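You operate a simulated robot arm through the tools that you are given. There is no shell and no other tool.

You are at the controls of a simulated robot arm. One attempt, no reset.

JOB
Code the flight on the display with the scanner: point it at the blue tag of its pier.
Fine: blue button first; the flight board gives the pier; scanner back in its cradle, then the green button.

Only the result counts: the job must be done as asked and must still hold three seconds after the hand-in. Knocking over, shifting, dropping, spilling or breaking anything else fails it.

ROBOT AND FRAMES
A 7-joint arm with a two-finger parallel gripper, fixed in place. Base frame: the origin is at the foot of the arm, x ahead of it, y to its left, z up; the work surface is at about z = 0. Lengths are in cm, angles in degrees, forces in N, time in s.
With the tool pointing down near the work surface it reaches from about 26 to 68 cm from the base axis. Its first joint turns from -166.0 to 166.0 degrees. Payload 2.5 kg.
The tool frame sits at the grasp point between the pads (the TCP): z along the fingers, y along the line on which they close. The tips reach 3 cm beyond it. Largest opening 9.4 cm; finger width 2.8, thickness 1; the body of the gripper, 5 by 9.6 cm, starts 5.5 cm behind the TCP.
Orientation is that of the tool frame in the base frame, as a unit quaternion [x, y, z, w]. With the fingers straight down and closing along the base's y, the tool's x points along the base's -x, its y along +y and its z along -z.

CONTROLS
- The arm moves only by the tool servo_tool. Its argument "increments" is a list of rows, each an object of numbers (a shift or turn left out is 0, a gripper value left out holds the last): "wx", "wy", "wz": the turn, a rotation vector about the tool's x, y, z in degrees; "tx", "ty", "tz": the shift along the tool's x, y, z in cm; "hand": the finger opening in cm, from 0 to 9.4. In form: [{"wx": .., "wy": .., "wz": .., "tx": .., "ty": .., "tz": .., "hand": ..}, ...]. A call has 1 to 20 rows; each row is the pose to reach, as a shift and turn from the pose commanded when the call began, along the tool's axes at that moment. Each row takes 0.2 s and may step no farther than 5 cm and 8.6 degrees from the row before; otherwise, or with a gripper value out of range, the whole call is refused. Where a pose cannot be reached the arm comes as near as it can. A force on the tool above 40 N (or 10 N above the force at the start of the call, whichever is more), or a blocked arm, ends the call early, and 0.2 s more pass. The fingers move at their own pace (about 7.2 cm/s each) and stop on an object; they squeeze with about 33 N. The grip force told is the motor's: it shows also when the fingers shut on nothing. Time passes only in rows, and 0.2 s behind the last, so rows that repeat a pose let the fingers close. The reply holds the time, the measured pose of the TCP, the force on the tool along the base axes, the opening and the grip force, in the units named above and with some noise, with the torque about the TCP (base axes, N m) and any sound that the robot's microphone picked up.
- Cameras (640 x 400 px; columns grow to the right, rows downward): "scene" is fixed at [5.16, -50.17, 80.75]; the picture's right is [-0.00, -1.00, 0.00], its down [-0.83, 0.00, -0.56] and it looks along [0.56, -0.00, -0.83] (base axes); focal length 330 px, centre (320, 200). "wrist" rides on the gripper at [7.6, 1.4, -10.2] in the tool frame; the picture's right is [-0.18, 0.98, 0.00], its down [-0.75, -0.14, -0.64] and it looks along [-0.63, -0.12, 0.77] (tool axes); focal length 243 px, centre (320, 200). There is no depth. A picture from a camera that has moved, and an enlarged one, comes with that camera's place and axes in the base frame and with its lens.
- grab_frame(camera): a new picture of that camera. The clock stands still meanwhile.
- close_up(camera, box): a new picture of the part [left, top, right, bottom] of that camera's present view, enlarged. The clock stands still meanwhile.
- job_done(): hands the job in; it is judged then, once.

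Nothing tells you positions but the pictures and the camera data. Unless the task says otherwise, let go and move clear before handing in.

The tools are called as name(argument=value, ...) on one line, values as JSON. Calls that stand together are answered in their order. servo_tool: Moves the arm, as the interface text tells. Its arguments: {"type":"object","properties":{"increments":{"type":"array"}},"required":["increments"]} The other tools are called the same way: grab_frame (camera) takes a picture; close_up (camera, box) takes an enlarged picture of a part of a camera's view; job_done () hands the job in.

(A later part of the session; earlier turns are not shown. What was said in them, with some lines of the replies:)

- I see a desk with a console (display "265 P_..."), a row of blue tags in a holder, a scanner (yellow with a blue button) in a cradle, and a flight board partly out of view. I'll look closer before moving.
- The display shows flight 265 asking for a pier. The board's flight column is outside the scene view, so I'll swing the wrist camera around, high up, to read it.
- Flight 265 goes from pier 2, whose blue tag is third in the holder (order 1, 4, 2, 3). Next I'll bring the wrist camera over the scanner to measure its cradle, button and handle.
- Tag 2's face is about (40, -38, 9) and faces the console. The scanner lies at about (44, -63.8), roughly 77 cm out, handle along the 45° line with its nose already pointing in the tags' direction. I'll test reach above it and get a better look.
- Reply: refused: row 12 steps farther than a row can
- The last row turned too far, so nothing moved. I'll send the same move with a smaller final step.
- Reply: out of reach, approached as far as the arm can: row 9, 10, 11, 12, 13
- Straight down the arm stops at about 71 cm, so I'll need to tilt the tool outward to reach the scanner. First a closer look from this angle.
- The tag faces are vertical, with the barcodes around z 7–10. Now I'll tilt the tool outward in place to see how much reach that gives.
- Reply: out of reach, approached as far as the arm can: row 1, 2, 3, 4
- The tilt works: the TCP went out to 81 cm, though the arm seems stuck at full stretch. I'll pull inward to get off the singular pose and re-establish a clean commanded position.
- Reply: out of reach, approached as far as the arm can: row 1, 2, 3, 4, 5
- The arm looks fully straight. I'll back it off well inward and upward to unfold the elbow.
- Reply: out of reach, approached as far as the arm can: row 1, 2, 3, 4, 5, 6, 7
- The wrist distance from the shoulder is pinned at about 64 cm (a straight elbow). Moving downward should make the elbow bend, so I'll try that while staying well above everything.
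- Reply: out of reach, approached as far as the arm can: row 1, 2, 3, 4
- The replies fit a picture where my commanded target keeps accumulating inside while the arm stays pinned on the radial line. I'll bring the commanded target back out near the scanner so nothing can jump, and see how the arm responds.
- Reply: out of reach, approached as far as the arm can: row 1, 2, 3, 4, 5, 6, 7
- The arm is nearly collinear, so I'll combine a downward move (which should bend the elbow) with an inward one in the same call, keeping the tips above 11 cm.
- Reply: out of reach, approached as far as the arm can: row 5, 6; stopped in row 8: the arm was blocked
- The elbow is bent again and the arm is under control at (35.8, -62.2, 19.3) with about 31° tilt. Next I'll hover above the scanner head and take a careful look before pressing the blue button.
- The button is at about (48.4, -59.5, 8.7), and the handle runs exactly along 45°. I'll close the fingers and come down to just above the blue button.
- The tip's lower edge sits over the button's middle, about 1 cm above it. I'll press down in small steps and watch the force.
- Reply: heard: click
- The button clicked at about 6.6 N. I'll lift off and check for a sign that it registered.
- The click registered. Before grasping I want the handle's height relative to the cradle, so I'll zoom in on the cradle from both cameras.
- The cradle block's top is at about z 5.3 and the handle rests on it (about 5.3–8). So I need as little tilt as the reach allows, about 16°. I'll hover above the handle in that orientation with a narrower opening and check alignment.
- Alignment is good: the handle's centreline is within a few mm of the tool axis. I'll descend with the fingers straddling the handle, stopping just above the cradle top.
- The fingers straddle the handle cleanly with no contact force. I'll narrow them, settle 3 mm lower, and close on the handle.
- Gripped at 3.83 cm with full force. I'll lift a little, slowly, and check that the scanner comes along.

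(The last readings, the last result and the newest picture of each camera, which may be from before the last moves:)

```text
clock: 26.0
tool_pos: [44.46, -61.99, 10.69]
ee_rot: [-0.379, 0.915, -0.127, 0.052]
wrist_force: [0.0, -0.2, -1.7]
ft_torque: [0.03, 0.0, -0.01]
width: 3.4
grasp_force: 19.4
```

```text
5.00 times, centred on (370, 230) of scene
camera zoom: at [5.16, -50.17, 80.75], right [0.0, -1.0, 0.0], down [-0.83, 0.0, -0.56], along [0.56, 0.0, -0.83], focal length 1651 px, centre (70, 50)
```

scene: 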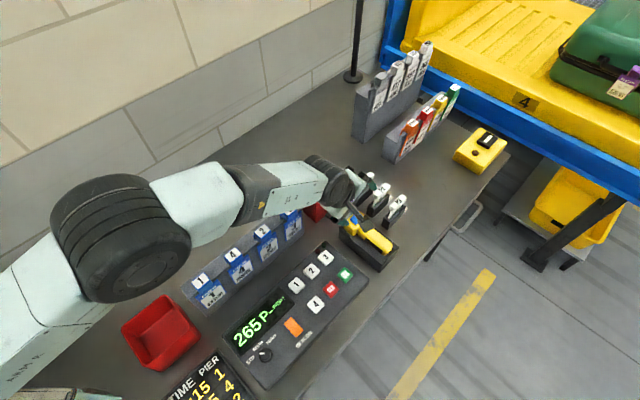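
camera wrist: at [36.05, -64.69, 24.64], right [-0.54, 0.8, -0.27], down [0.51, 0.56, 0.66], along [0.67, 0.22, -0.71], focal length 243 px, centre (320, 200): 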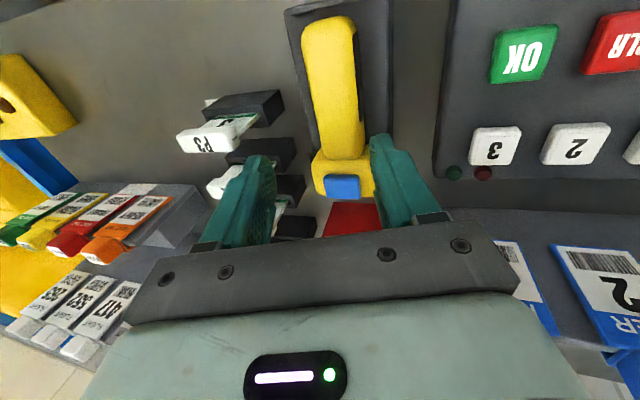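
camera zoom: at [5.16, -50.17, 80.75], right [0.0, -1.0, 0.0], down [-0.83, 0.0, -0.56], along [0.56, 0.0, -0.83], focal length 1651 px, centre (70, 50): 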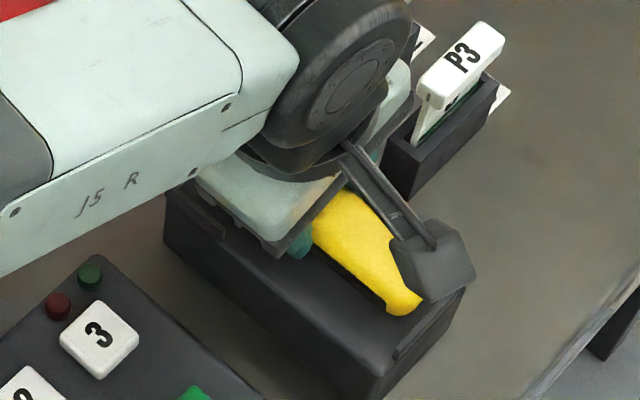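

The scanner has lifted (about 1.7 N of weight) and settled flush between the pads at 3.4 cm. My finger command of 3.3 limits the squeeze, so I'll command fully closed to hold it firmly, then lift further.

servo_tool(increments=[{"hand": 0}, {"hand": 0}, {"hand": 0, "ty": -0.14, "tz": -0.48}, {"hand": 0, "ty": -0.41, "tz": -1.44}, {"hand": 0, "ty": -0.8, "tz": -2.9}, {"hand": 0, "ty": -1.36, "tz": -4.8}])

grab_frame(camera="wrist")

close_up(camera="scene", box=[310, 170, 430, 270])

```text
clock: 27.4
tool_pos: [44.58, -62.04, 15.86]
ee_rot: [-0.379, 0.915, -0.127, 0.053]
wrist_force: [0.0, -0.5, -2.5]
ft_torque: [0.0, 0.03, -0.01]
width: 3.37
grasp_force: 33.0
```

```text
taken
camera wrist: at [36.3, -64.64, 25.28], right [-0.54, 0.8, -0.27], down [0.51, 0.56, 0.66], along [0.67, 0.22, -0.71], focal length 243 px, centre (320, 200)
```

wrist: 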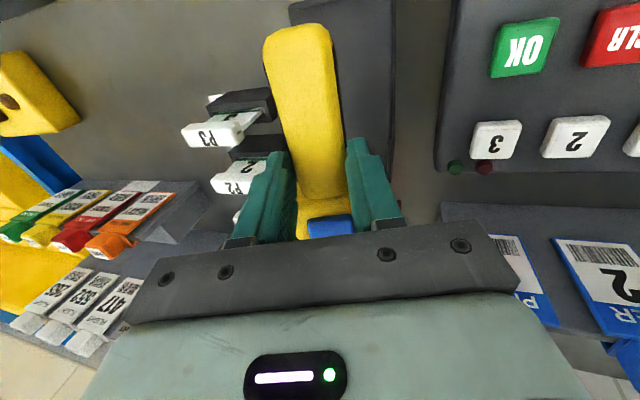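

```text
4.00 times, centred on (370, 220) of scene
camera zoom: at [5.16, -50.17, 80.75], right [0.0, -1.0, 0.0], down [-0.83, 0.0, -0.56], along [0.56, 0.0, -0.83], focal length 1320 px, centre (120, 120)
```

zoom: 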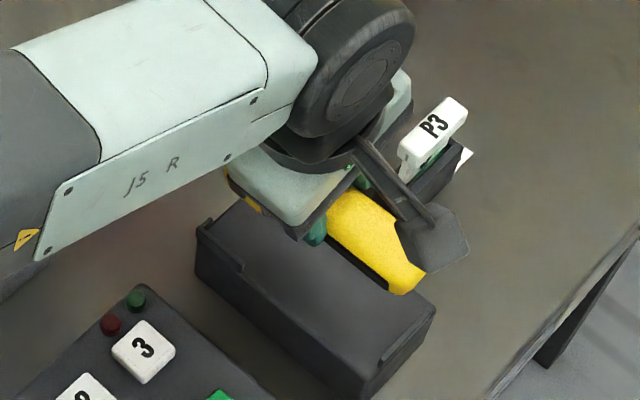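

The scanner is held firmly and balanced. I'll raise it above tag height, move it inward with the tool returned to vertical, and stop high in front of tag 2 so no other tag can be read on the way.

servo_tool(increments=[{"ty": -0.54, "tz": -1.92, "hand": 0}, {"ty": -1.09, "tz": -3.85}, {"wx": -2, "ty": 0.43, "tz": -5.83}, {"wx": -4, "ty": 3.18, "tz": -7.13}, {"wx": -6, "ty": 6.07, "tz": -7.94}, {"wx": -8, "ty": 8.96, "tz": -8.76}, {"wx": -10.5, "ty": 11.84, "tz": -9.58}, {"wx": -13, "ty": 14.73, "tz": -10.39}, {"wx": -15, "ty": 17.14, "tz": -11.07}, {"wx": -15.8, "ty": 18.29, "tz": -11.4}])

grab_frame(camera="wrist")

grab_frame(camera="scene")

```text
clock: 29.6
tool_pos: [30.1, -47.46, 21.77]
ee_rot: [-0.383, 0.924, 0.0, 0.0]
wrist_force: [0.2, -0.4, -3.0]
ft_torque: [-0.03, 0.0, 0.01]
width: 3.37
grasp_force: 32.8
```

```text
taken
camera wrist: at [23.55, -51.9, 32.02], right [-0.56, 0.83, 0.0], down [0.63, 0.43, 0.64], along [0.53, 0.36, -0.77], focal length 243 px, centre (320, 200)
```

wrist: 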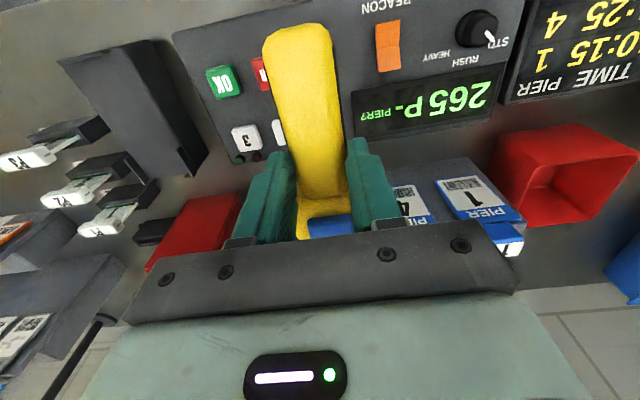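

```text
taken
```

scene: 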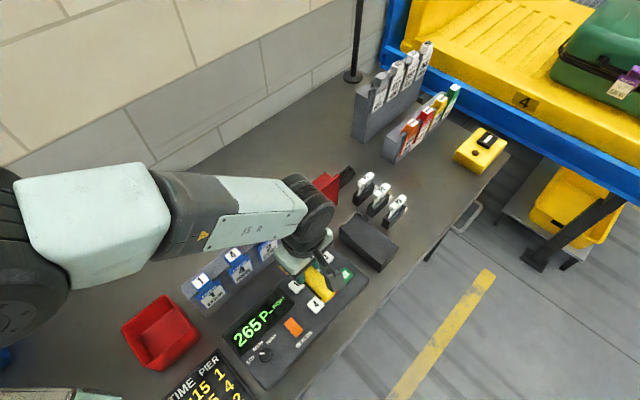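

The scanner is level, tool vertical, in line with tag 2's column. Now I'll lower it so its nose faces the tag at barcode height, about 7 cm away.

servo_tool(increments=[{"tz": 2.5}, {"tz": 5}, {"tz": 7.5}, {"tz": 9}, {"tz": 10}, {"tz": 10.5}, {"tz": 10.5}])

grab_frame(camera="scene")

grab_frame(camera="wrist")

```text
clock: 31.2
tool_pos: [30.14, -47.43, 11.23]
ee_rot: [-0.383, 0.924, 0.0, 0.0]
wrist_force: [-0.1, 1.2, -2.2]
ft_torque: [-0.02, 0.0, 0.03]
width: 3.34
grasp_force: 33.0
```

```text
taken
```

scene: 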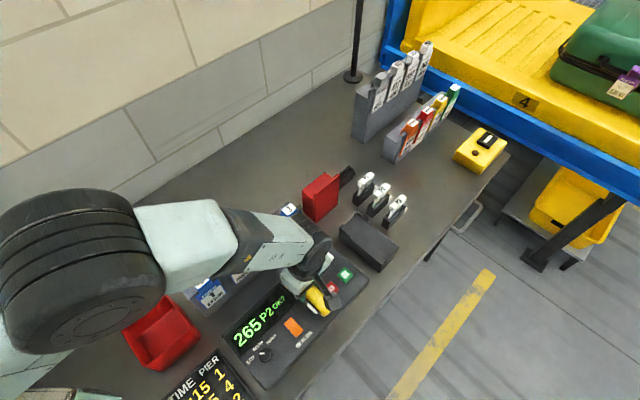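

```text
taken
camera wrist: at [23.72, -51.83, 21.44], right [-0.56, 0.83, 0.0], down [0.63, 0.43, 0.64], along [0.53, 0.36, -0.77], focal length 243 px, centre (320, 200)
```

wrist: 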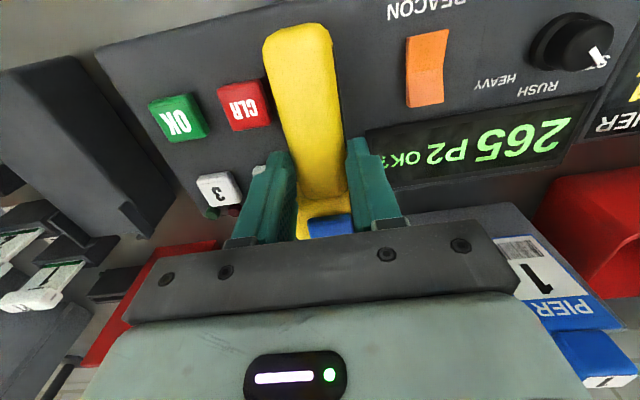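

The display now reads "265 P2 OK?", so the right tag was scanned. I'll raise the scanner straight up first, then retrace the path to a point just above the cradle.

servo_tool(increments=[{"tz": -2.5, "hand": 0}, {"tz": -5}, {"tz": -7.5}, {"tz": -9.5}, {"tz": -10.5}, {"ty": -2.5, "tz": -11}, {"wx": 2.5, "ty": -5.5, "tz": -11}, {"wx": 5, "ty": -8.5, "tz": -11}, {"wx": 7.5, "ty": -11.5, "tz": -11}, {"wx": 10, "ty": -14.5, "tz": -11}, {"wx": 12.5, "ty": -17, "tz": -10.5}, {"wx": 14.5, "ty": -19, "tz": -9}, {"wx": 15.8, "tx": 0.07, "ty": -19.95, "tz": -7}, {"wx": 15.8, "tx": 0.07, "ty": -19.95, "tz": -5.5}, {"wx": 15.8, "tx": 0.07, "ty": -19.95, "tz": -4.27}, {"wx": 15.8, "tx": 0.07, "ty": -19.95, "tz": -4.27}])

grab_frame(camera="wrist")

grab_frame(camera="scene")

```text
clock: 34.6
tool_pos: [44.19, -61.47, 15.42]
ee_rot: [-0.379, 0.915, -0.127, 0.053]
wrist_force: [-0.1, -0.7, -2.7]
ft_torque: [-0.03, 0.02, 0.01]
width: 3.34
grasp_force: 33.9
```

```text
taken
camera wrist: at [35.81, -64.03, 24.89], right [-0.54, 0.8, -0.27], down [0.51, 0.56, 0.66], along [0.67, 0.22, -0.71], focal length 243 px, centre (320, 200)
```

wrist: 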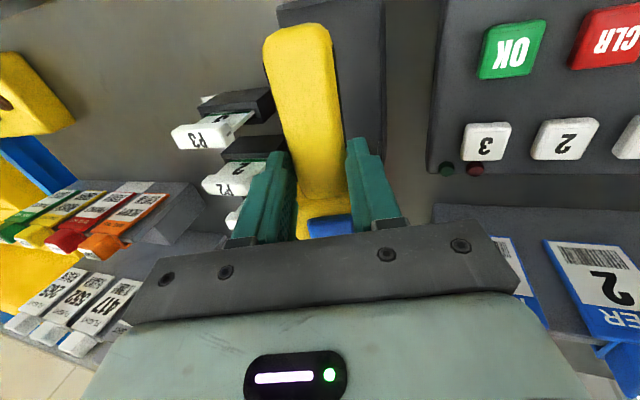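

```text
taken
```

scene: 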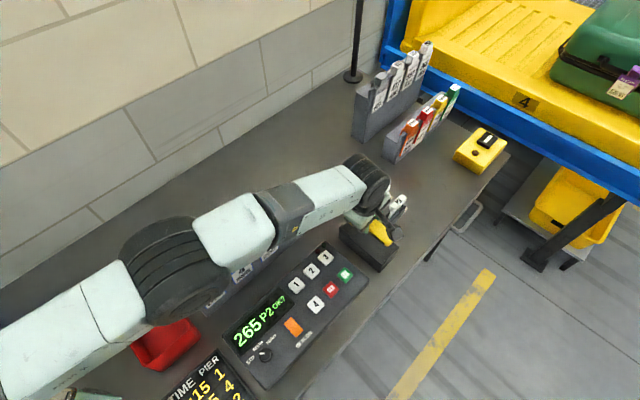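

Display still shows "265 P2 OK?". Before lowering I'll check the scanner against the cradle's lips in close-up.

close_up(camera="wrist", box=[220, 0, 420, 250])

close_up(camera="scene", box=[330, 190, 410, 275])

```text
1.60 times, centred on (320, 125) of wrist
camera zoom: at [35.81, -64.03, 24.89], right [-0.54, 0.8, -0.27], down [0.51, 0.56, 0.66], along [0.67, 0.22, -0.71], focal length 388 px, centre (320, 320)
```

zoom: 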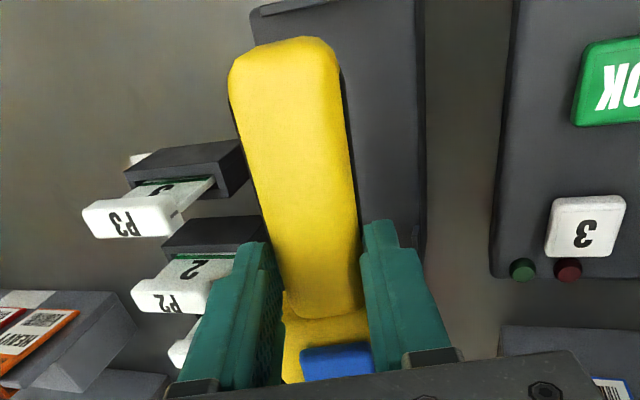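

```text
4.71 times, centred on (370, 232) of scene
camera zoom: at [5.16, -50.17, 80.75], right [0.0, -1.0, 0.0], down [-0.83, 0.0, -0.56], along [0.56, 0.0, -0.83], focal length 1554 px, centre (85, 47)
```

zoom: 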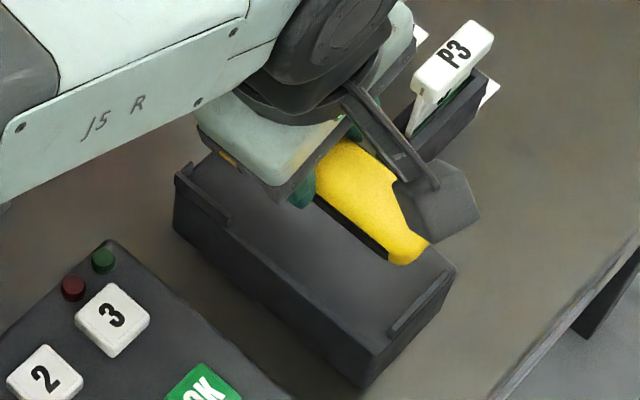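

The scanner is lined up with the cradle, clear of the side cheeks. I'll lower it to just above the cradle top.

servo_tool(increments=[{"tx": 0.08, "ty": 0.2, "tz": 1.2, "hand": 0}, {"tx": 0.08, "ty": 0.5, "tz": 2.4}, {"tx": 0.08, "ty": 0.85, "tz": 3.5}, {"tx": 0.08, "ty": 1.05, "tz": 4.2}, {"tx": 0.08, "ty": 1.13, "tz": 4.48}])

close_up(camera="wrist", box=[220, 0, 420, 250])

close_up(camera="scene", box=[330, 195, 410, 275])

```text
clock: 35.8
tool_pos: [44.17, -61.79, 10.88]
ee_rot: [-0.379, 0.915, -0.127, 0.053]
wrist_force: [0.0, -0.7, -1.7]
ft_torque: [0.01, 0.04, -0.04]
width: 3.36
grasp_force: 32.8
```

```text
1.60 times, centred on (320, 125) of wrist
camera zoom: at [35.75, -64.31, 20.33], right [-0.54, 0.8, -0.27], down [0.51, 0.56, 0.66], along [0.67, 0.22, -0.71], focal length 388 px, centre (320, 320)
```

zoom: 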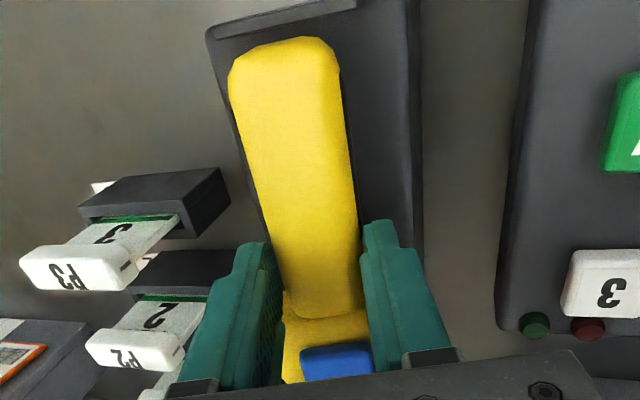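

```text
5.00 times, centred on (370, 235) of scene
camera zoom: at [5.16, -50.17, 80.75], right [0.0, -1.0, 0.0], down [-0.83, 0.0, -0.56], along [0.56, 0.0, -0.83], focal length 1651 px, centre (70, 25)
```

zoom: 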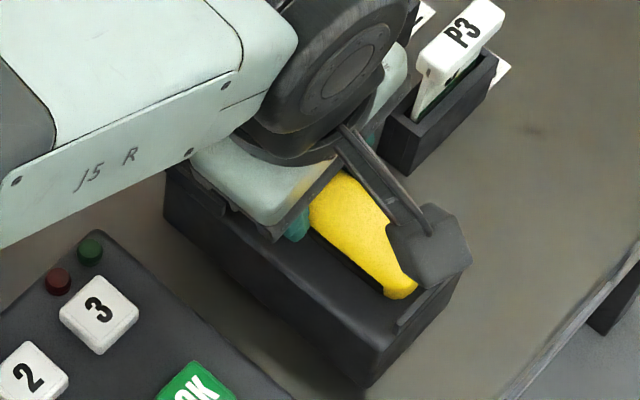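

No contact yet. I'll continue down in 1.5 mm steps, watching the force for touchdown.

servo_tool(increments=[{"ty": 0.04, "tz": 0.145}, {"ty": 0.08, "tz": 0.29}, {"ty": 0.12, "tz": 0.43}])

```text
clock: 36.6
tool_pos: [44.1, -61.96, 10.69]
ee_rot: [-0.379, 0.915, -0.13, 0.053]
wrist_force: [-2.4, 2.2, 13.4]
ft_torque: [0.58, 0.03, 0.08]
width: 3.37
grasp_force: 32.8
```

Touchdown at about 10.7 with 13 N, a bit firm. I'll ease up 3 mm, nudge about 2 mm toward the cradle's centreline, and take a steady reading.

servo_tool(increments=[{"ty": -0.04, "tz": -0.15}, {"ty": -0.08, "tz": -0.3}, {"ty": 0.11, "tz": -0.35}, {"ty": 0.11, "tz": -0.35}])

servo_tool(increments=[{"tx": 0, "ty": 0, "tz": 0}])

servo_tool(increments=[{"tx": 0, "ty": 0, "tz": 0}])

close_up(camera="scene", box=[330, 195, 410, 275])

close_up(camera="wrist", box=[260, 0, 380, 130])

```text
clock: 37.6
tool_pos: [43.96, -61.52, 10.73]
ee_rot: [-0.379, 0.915, -0.128, 0.053]
wrist_force: [1.0, -0.4, 1.7]
ft_torque: [0.09, -0.06, -0.04]
width: 3.34
grasp_force: 32.0
```

```text
clock: 38.0
tool_pos: [44.0, -61.5, 10.64]
ee_rot: [-0.379, 0.915, -0.127, 0.052]
wrist_force: [0.8, -0.1, 1.0]
ft_torque: [0.1, -0.02, 0.0]
width: 3.34
grasp_force: 32.9
```

```text
clock: 38.4
tool_pos: [43.91, -61.53, 10.74]
ee_rot: [-0.379, 0.915, -0.127, 0.053]
wrist_force: [0.3, 1.0, -1.7]
ft_torque: [0.05, 0.03, -0.03]
width: 3.32
grasp_force: 32.8
```

```text
5.00 times, centred on (370, 235) of scene
camera zoom: at [5.16, -50.17, 80.75], right [0.0, -1.0, 0.0], down [-0.83, 0.0, -0.56], along [0.56, 0.0, -0.83], focal length 1651 px, centre (70, 25)
```

zoom: 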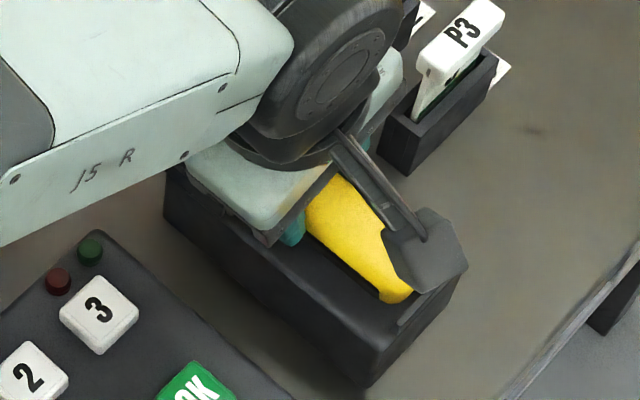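

```text
3.08 times, centred on (320, 65) of wrist
camera zoom: at [35.59, -64.12, 20.22], right [-0.54, 0.8, -0.27], down [0.51, 0.56, 0.66], along [0.67, 0.22, -0.71], focal length 746 px, centre (320, 615)
```

zoom: 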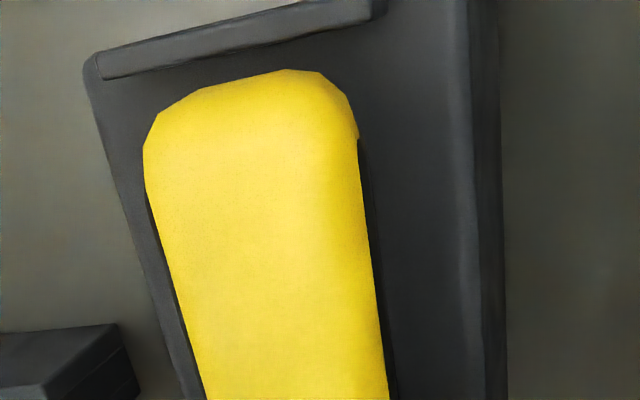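

Readings have settled at about m-offset centre with nearly zero force. I'll correct 1.5 mm along the cradle so the scanner lands where it started, touch down lightly, then open the fingers very gradually so it rolls flat under control.

servo_tool(increments=[{"ty": -0.05, "tz": -0.19}, {"tx": -0.15, "ty": -0.15, "tz": -0.16}, {"tx": -0.15, "ty": -0.07, "tz": 0.1}, {"tx": -0.15, "ty": -0.06, "tz": 0.16}])

servo_tool(increments=[{"tx": 0}])

```text
clock: 39.4
tool_pos: [44.19, -61.55, 10.68]
ee_rot: [-0.378, 0.915, -0.128, 0.052]
wrist_force: [-2.6, 2.7, 9.5]
ft_torque: [0.4, 0.13, 0.11]
width: 3.34
grasp_force: 33.3
```

```text
clock: 39.8
tool_pos: [44.18, -61.64, 10.76]
ee_rot: [-0.38, 0.915, -0.128, 0.053]
wrist_force: [-2.9, 1.1, 13.4]
ft_torque: [0.49, 0.06, 0.09]
width: 3.36
grasp_force: 32.4
```

servo_tool(increments=[{"ty": -0.04, "tz": -0.145}, {"ty": -0.04, "tz": -0.145, "hand": 3.45}, {"ty": -0.04, "tz": -0.145, "hand": 3.6}, {"ty": -0.04, "tz": -0.145, "hand": 3.75}])

close_up(camera="wrist", box=[220, 0, 420, 250])

close_up(camera="scene", box=[330, 195, 410, 275])

```text
clock: 40.8
tool_pos: [44.07, -61.53, 10.75]
ee_rot: [-0.379, 0.915, -0.127, 0.052]
wrist_force: [-0.3, 0.2, -0.1]
ft_torque: [-0.02, -0.04, 0.0]
width: 3.75
grasp_force: 0.0
```

```text
1.60 times, centred on (320, 125) of wrist
camera zoom: at [35.77, -64.07, 20.2], right [-0.54, 0.8, -0.27], down [0.51, 0.56, 0.66], along [0.67, 0.22, -0.71], focal length 388 px, centre (320, 320)
```

zoom: 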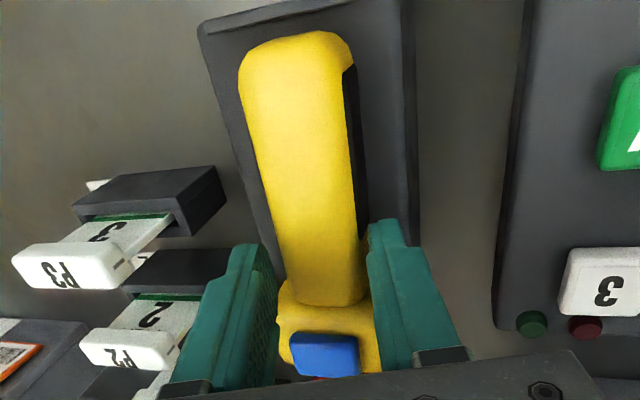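

```text
5.00 times, centred on (370, 235) of scene
camera zoom: at [5.16, -50.17, 80.75], right [0.0, -1.0, 0.0], down [-0.83, 0.0, -0.56], along [0.56, 0.0, -0.83], focal length 1651 px, centre (70, 25)
```

zoom: 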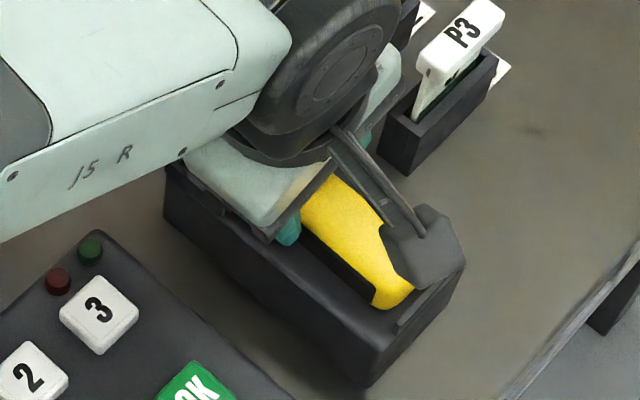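

The scanner rolled back flat in its cradle. I'll open the fingers a bit more, lift straight off, and check how it's seated.

servo_tool(increments=[{"hand": 4.4}, {"hand": 5.2}, {"hand": 5.6}, {"hand": 5.6, "ty": -0.27, "tz": -0.96}, {"hand": 5.6, "ty": -0.82, "tz": -2.9}, {"hand": 5.6, "ty": -1.4, "tz": -4.8}])

close_up(camera="wrist", box=[220, 0, 420, 250])

close_up(camera="scene", box=[320, 180, 420, 280])

```text
clock: 42.2
tool_pos: [44.21, -61.7, 15.78]
ee_rot: [-0.38, 0.915, -0.127, 0.052]
wrist_force: [-0.6, -0.5, 1.3]
ft_torque: [0.0, -0.01, 0.0]
width: 5.6
grasp_force: 0.0
```

```text
1.60 times, centred on (320, 125) of wrist
camera zoom: at [35.83, -64.19, 25.14], right [-0.54, 0.8, -0.27], down [0.51, 0.56, 0.66], along [0.67, 0.22, -0.71], focal length 388 px, centre (320, 320)
```

zoom: 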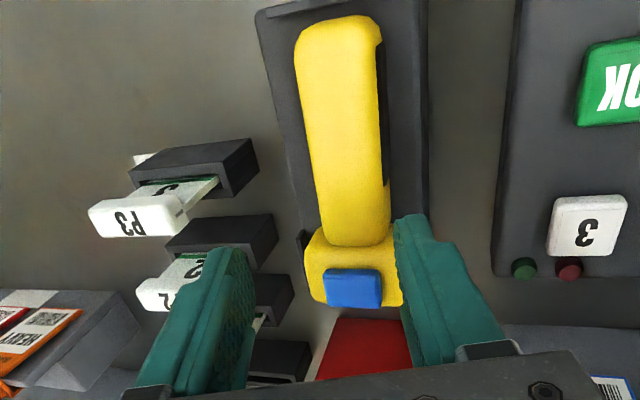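

```text
4.00 times, centred on (370, 230) of scene
camera zoom: at [5.16, -50.17, 80.75], right [0.0, -1.0, 0.0], down [-0.83, 0.0, -0.56], along [0.56, 0.0, -0.83], focal length 1320 px, centre (120, 80)
```

zoom: 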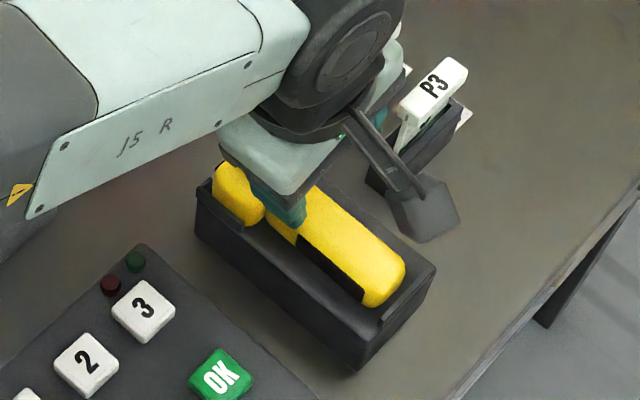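

The scanner is lying flat in the cradle. I'll back the arm away so I can compare its seating with the original pictures.

servo_tool(increments=[{"ty": 0.5, "tz": -3, "hand": 5.6}, {"wx": -3, "tx": -0.2, "ty": 3.5, "tz": -5.6}, {"wx": -6, "tx": -0.4, "ty": 7, "tz": -7.7}, {"wx": -9, "tx": -0.6, "ty": 10.7, "tz": -9.7}, {"wx": -12.5, "tx": -0.85, "ty": 14.4, "tz": -11.7}, {"wx": -15.8, "tx": -1.06, "ty": 18.1, "tz": -13.6, "hand": 0}, {"wx": -15.8, "tx": -1.06, "ty": 18.1, "tz": -13.6, "hand": 0}])

close_up(camera="scene", box=[290, 160, 430, 280])

close_up(camera="scene", box=[330, 195, 410, 275])

grab_frame(camera="scene")

grab_frame(camera="wrist")

```text
clock: 43.8
tool_pos: [30.19, -45.79, 24.1]
ee_rot: [-0.383, 0.924, 0.0, 0.0]
wrist_force: [0.6, -1.3, 0.6]
ft_torque: [-0.01, 0.0, 0.04]
width: 0.01
grasp_force: 24.6
```

```text
3.33 times, centred on (360, 220) of scene
camera zoom: at [5.16, -50.17, 80.75], right [0.0, -1.0, 0.0], down [-0.83, 0.0, -0.56], along [0.56, 0.0, -0.83], focal length 1100 px, centre (187, 133)
```

zoom: 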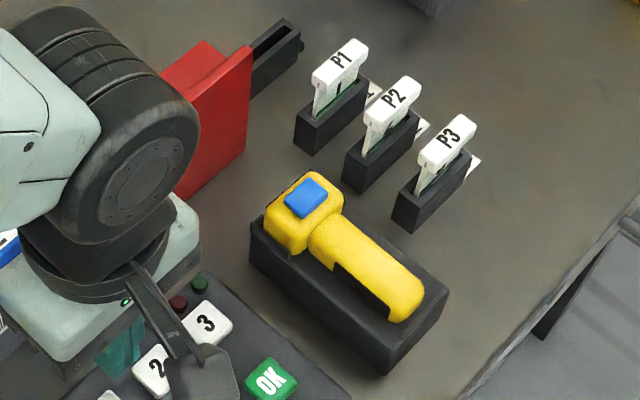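

```text
5.00 times, centred on (370, 235) of scene
camera zoom: at [5.16, -50.17, 80.75], right [0.0, -1.0, 0.0], down [-0.83, 0.0, -0.56], along [0.56, 0.0, -0.83], focal length 1651 px, centre (70, 25)
```

zoom: 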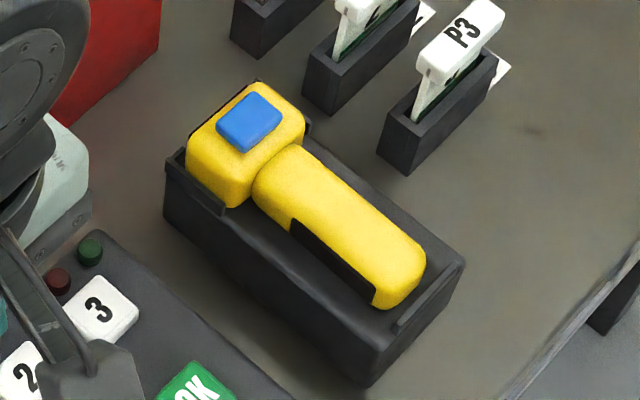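

```text
taken
```

scene: 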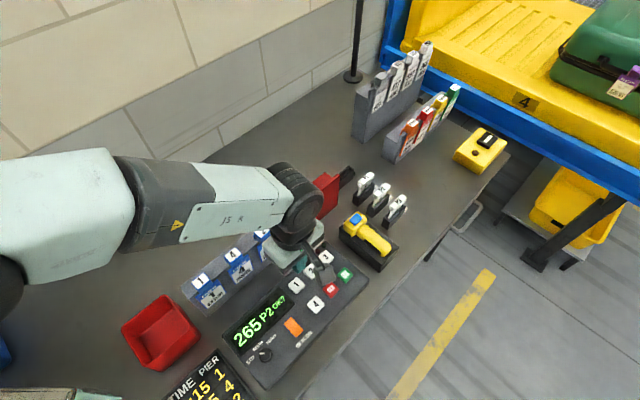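

```text
taken
camera wrist: at [23.73, -50.34, 34.33], right [-0.56, 0.83, 0.0], down [0.63, 0.43, 0.64], along [0.53, 0.36, -0.77], focal length 243 px, centre (320, 200)
```

wrist: 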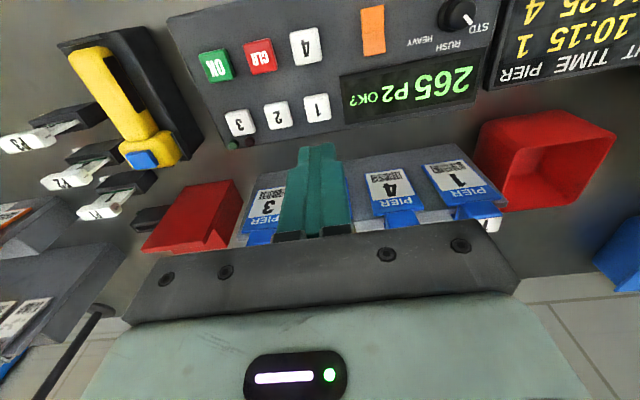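

The scanner looks seated, maybe 2–3 mm nearer the near cheek than before. I'll zoom in to be sure the head is between the cheeks and not resting on one.

close_up(camera="scene", box=[335, 205, 375, 245])

close_up(camera="scene", box=[360, 240, 400, 280])

close_up(camera="wrist", box=[50, 20, 220, 180])

```text
10.00 times, centred on (355, 225) of scene
camera zoom: at [5.16, -50.17, 80.75], right [0.0, -1.0, 0.0], down [-0.83, 0.0, -0.56], along [0.56, 0.0, -0.83], focal length 3301 px, centre (-30, -50)
```

zoom: 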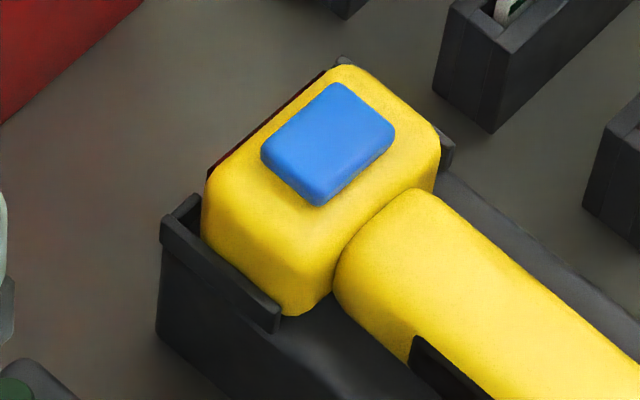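

```text
10.00 times, centred on (380, 260) of scene
camera zoom: at [5.16, -50.17, 80.75], right [0.0, -1.0, 0.0], down [-0.83, 0.0, -0.56], along [0.56, 0.0, -0.83], focal length 3301 px, centre (-280, -400)
```

zoom: 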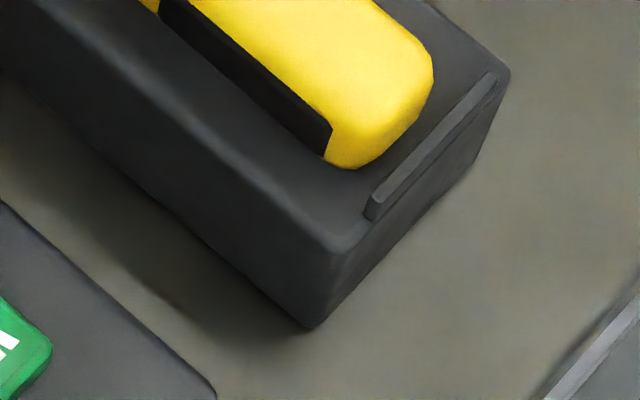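

```text
2.50 times, centred on (135, 100) of wrist
camera zoom: at [23.73, -50.34, 34.33], right [-0.56, 0.83, 0.0], down [0.63, 0.43, 0.64], along [0.53, 0.36, -0.77], focal length 606 px, centre (782, 450)
```

zoom: 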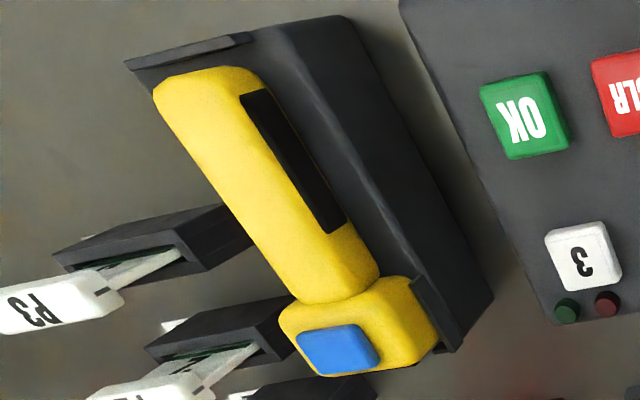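

The head sits between both cheeks, the scanner is flat, and the cradle hasn't moved; the display still reads "265 P2 OK?". Now I'll hover with closed fingers above the green OK button at about (34.5, -56.1, 5.8).

servo_tool(increments=[{"tx": 0.9, "ty": -2.1, "tz": 2.2, "hand": 0}, {"tx": 1.8, "ty": -4.2, "tz": 4.5}, {"tx": 2.7, "ty": -6.4, "tz": 7}, {"tx": 3.6, "ty": -8.6, "tz": 9.4}, {"tx": 4.28, "ty": -10.3, "tz": 11.1}, {"tx": 4.28, "ty": -10.3, "tz": 11.1}])

close_up(camera="wrist", box=[220, 60, 420, 240])

close_up(camera="scene", box=[300, 200, 400, 300])

```text
clock: 45.2
tool_pos: [34.16, -56.24, 12.79]
ee_rot: [-0.383, 0.924, 0.0, -0.001]
wrist_force: [0.1, 0.0, -0.1]
ft_torque: [-0.01, 0.02, 0.01]
width: 0.02
grasp_force: 33.1
```

```text
2.22 times, centred on (320, 150) of wrist
camera zoom: at [27.75, -60.68, 23.03], right [-0.57, 0.82, 0.0], down [0.63, 0.43, 0.64], along [0.53, 0.36, -0.77], focal length 539 px, centre (320, 311)
```

zoom: 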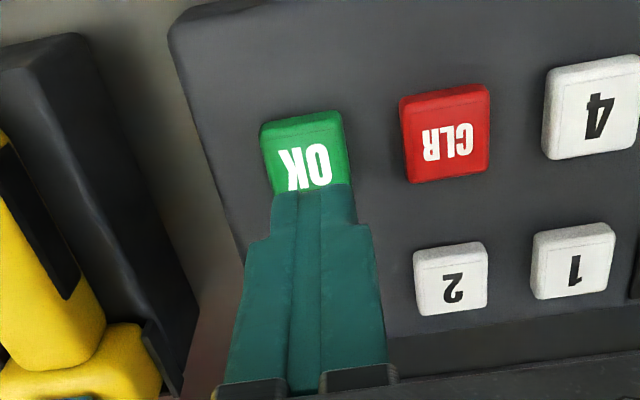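

```text
4.00 times, centred on (350, 250) of scene
camera zoom: at [5.16, -50.17, 80.75], right [0.0, -1.0, 0.0], down [-0.83, 0.0, -0.56], along [0.56, 0.0, -0.83], focal length 1320 px, centre (200, 0)
```

zoom: 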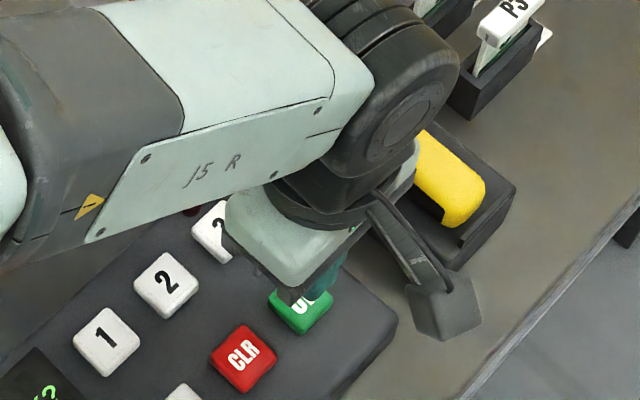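

The finger lands about 4–5 mm off the OK button's centre, so I'll shift that much and come down to just above it.

servo_tool(increments=[{"ty": -0.43, "tz": 0.8, "hand": 0}, {"ty": -0.43, "tz": 1.8}, {"ty": -0.43, "tz": 2.8}, {"ty": -0.43, "tz": 3.4}])

close_up(camera="wrist", box=[220, 60, 420, 240])

```text
clock: 46.2
tool_pos: [34.44, -56.58, 9.35]
ee_rot: [-0.383, 0.924, -0.001, 0.0]
wrist_force: [-0.9, 0.6, -0.4]
ft_torque: [-0.04, 0.0, -0.02]
width: 0.0
grasp_force: 32.9
```

```text
2.22 times, centred on (320, 150) of wrist
camera zoom: at [28.11, -60.97, 19.71], right [-0.56, 0.83, 0.0], down [0.63, 0.43, 0.64], along [0.53, 0.36, -0.77], focal length 539 px, centre (320, 311)
```

zoom: 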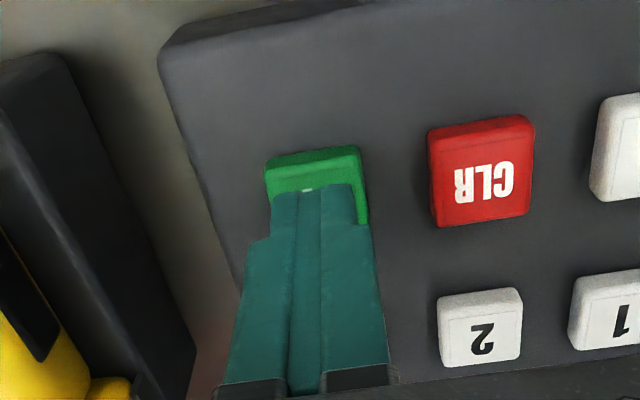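

The tip is right over the green button with a few millimetres to go. I'll press in small steps until it clicks.

servo_tool(increments=[{"tz": 0.2}, {"tz": 0.4}, {"tz": 0.6}, {"tz": 0.75}])

```text
clock: 47.2
tool_pos: [34.53, -56.55, 8.6]
ee_rot: [-0.383, 0.924, 0.0, -0.001]
wrist_force: [0.0, 0.2, 0.6]
ft_torque: [0.01, 0.03, 0.02]
width: 0.0
grasp_force: 33.0
```

servo_tool(increments=[{"tz": 0.12}, {"tz": 0.24}, {"tz": 0.36}])

```text
clock: 48.0
tool_pos: [34.54, -56.42, 8.41]
ee_rot: [-0.383, 0.924, 0.001, 0.0]
wrist_force: [0.3, 0.0, -0.3]
ft_torque: [0.02, 0.0, -0.01]
width: 0.0
grasp_force: 33.2
```

servo_tool(increments=[{"tz": 0.12}, {"tz": 0.24}, {"tz": 0.34}])

close_up(camera="wrist", box=[220, 60, 420, 240])

```text
clock: 48.8
tool_pos: [34.62, -56.43, 7.99]
ee_rot: [-0.382, 0.924, -0.002, 0.0]
wrist_force: [-0.1, 0.8, 0.1]
ft_torque: [-0.01, 0.03, 0.03]
width: 0.0
grasp_force: 32.6
```

```text
2.22 times, centred on (320, 150) of wrist
camera zoom: at [28.18, -60.95, 18.24], right [-0.56, 0.83, 0.0], down [0.63, 0.43, 0.64], along [0.53, 0.36, -0.77], focal length 539 px, centre (320, 311)
```

zoom: 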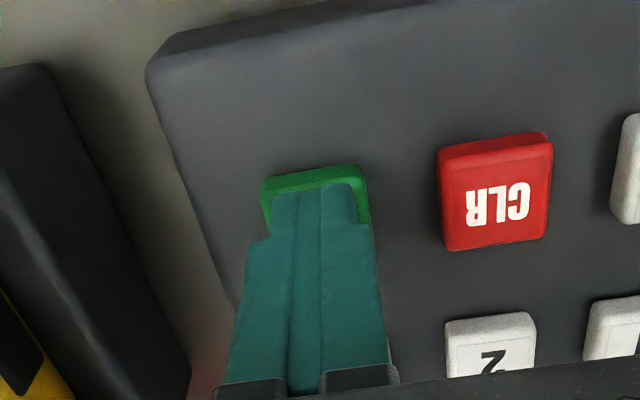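

Still no contact; the button top is a bit lower than estimated. Continuing down in small steps.

servo_tool(increments=[{"tz": 0.12}, {"tz": 0.24}, {"tz": 0.36}])

```text
clock: 49.6
tool_pos: [34.65, -56.56, 7.47]
ee_rot: [-0.383, 0.924, 0.0, 0.0]
wrist_force: [-0.7, -0.7, 1.5]
ft_torque: [-0.05, -0.02, -0.04]
width: 0.0
grasp_force: 33.4
```

servo_tool(increments=[{"tz": 0.1}, {"tz": 0.2}, {"tz": 0.28}])

```text
clock: 50.4
tool_pos: [34.62, -56.43, 7.32]
ee_rot: [-0.383, 0.924, 0.001, -0.001]
wrist_force: [1.0, 2.4, 5.7]
ft_torque: [0.09, -0.03, 0.03]
width: 0.01
grasp_force: 33.2
heard: click
```

The green button clicked. I'll lift off, back away, and check the display and the scanner.

servo_tool(increments=[{"tz": -1}, {"tz": -3.5}, {"tz": -7}, {"tz": -10.5}, {"ty": 3, "tz": -13}, {"ty": 7, "tz": -14.5}, {"ty": 11, "tz": -16}])

grab_frame(camera="scene")

close_up(camera="scene", box=[200, 190, 420, 390])

close_up(camera="scene", box=[290, 160, 430, 280])

grab_frame(camera="wrist")

```text
clock: 52.0
tool_pos: [26.78, -48.63, 23.46]
ee_rot: [-0.383, 0.924, 0.0, 0.0]
wrist_force: [-0.3, -0.3, -0.4]
ft_torque: [0.01, -0.01, 0.0]
width: 0.0
grasp_force: 32.8
```

```text
taken
```

scene: 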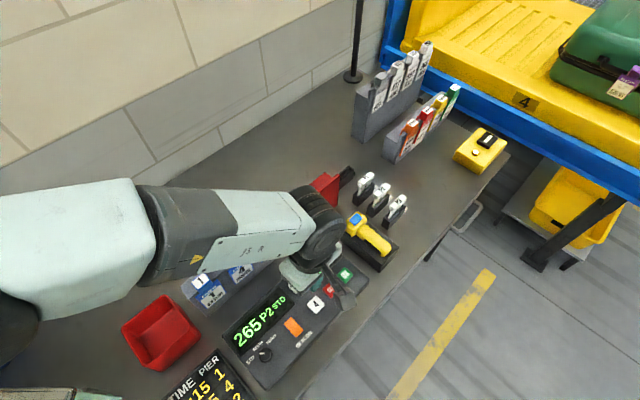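

```text
2.00 times, centred on (310, 290) of scene
camera zoom: at [5.16, -50.17, 80.75], right [0.0, -1.0, 0.0], down [-0.83, 0.0, -0.56], along [0.56, 0.0, -0.83], focal length 660 px, centre (340, 20)
```

zoom: 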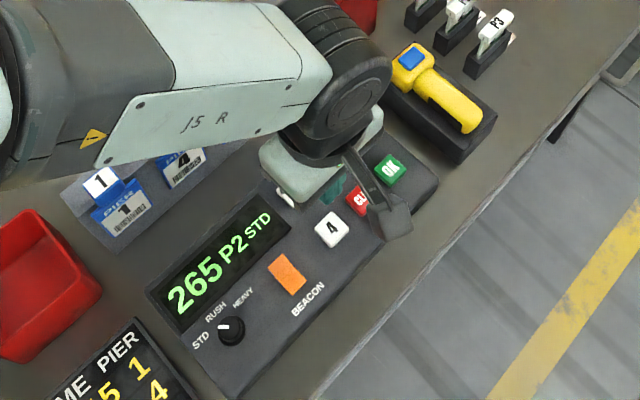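

```text
3.33 times, centred on (360, 220) of scene
camera zoom: at [5.16, -50.17, 80.75], right [0.0, -1.0, 0.0], down [-0.83, 0.0, -0.56], along [0.56, 0.0, -0.83], focal length 1100 px, centre (187, 133)
```

zoom: 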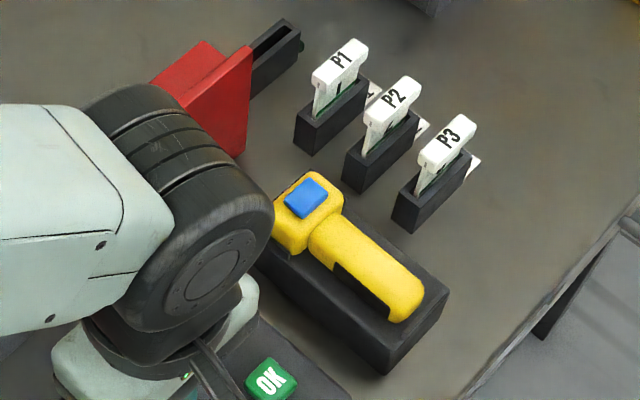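

```text
taken
camera wrist: at [20.31, -53.18, 33.64], right [-0.56, 0.83, 0.0], down [0.63, 0.43, 0.64], along [0.53, 0.36, -0.77], focal length 243 px, centre (320, 200)
```

wrist: 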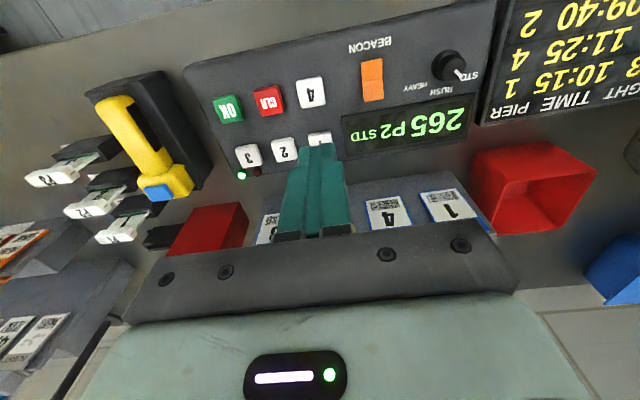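

The display now reads "265 P2 STD" and the console's green light is on. The scanner is back in its cradle, nothing else has moved and the arm is clear, so I'm handing the job in.

job_done()

```text
The job is handed in.
```

I coded flight 265 to pier 2 and handed the job in; I haven't seen the verdict. The display reads "265 P2 STD" and the console's green light is on.

- **Blue button:** I pressed it on the scanner first, and it clicked.
- **Pier:** the flight board lists flight 265 at pier 2, so I scanned the blue pier 2 tag. The display then showed "265 P2 OK?".
- **Scanner:** it lies flat in its cradle, between the side lips. It sits up to about 5 mm from where it started.
- **Green button:** I pressed OK after the scanner was back, and it clicked.

In the last pictures nothing else looked moved or knocked over, and the arm is clear of everything.
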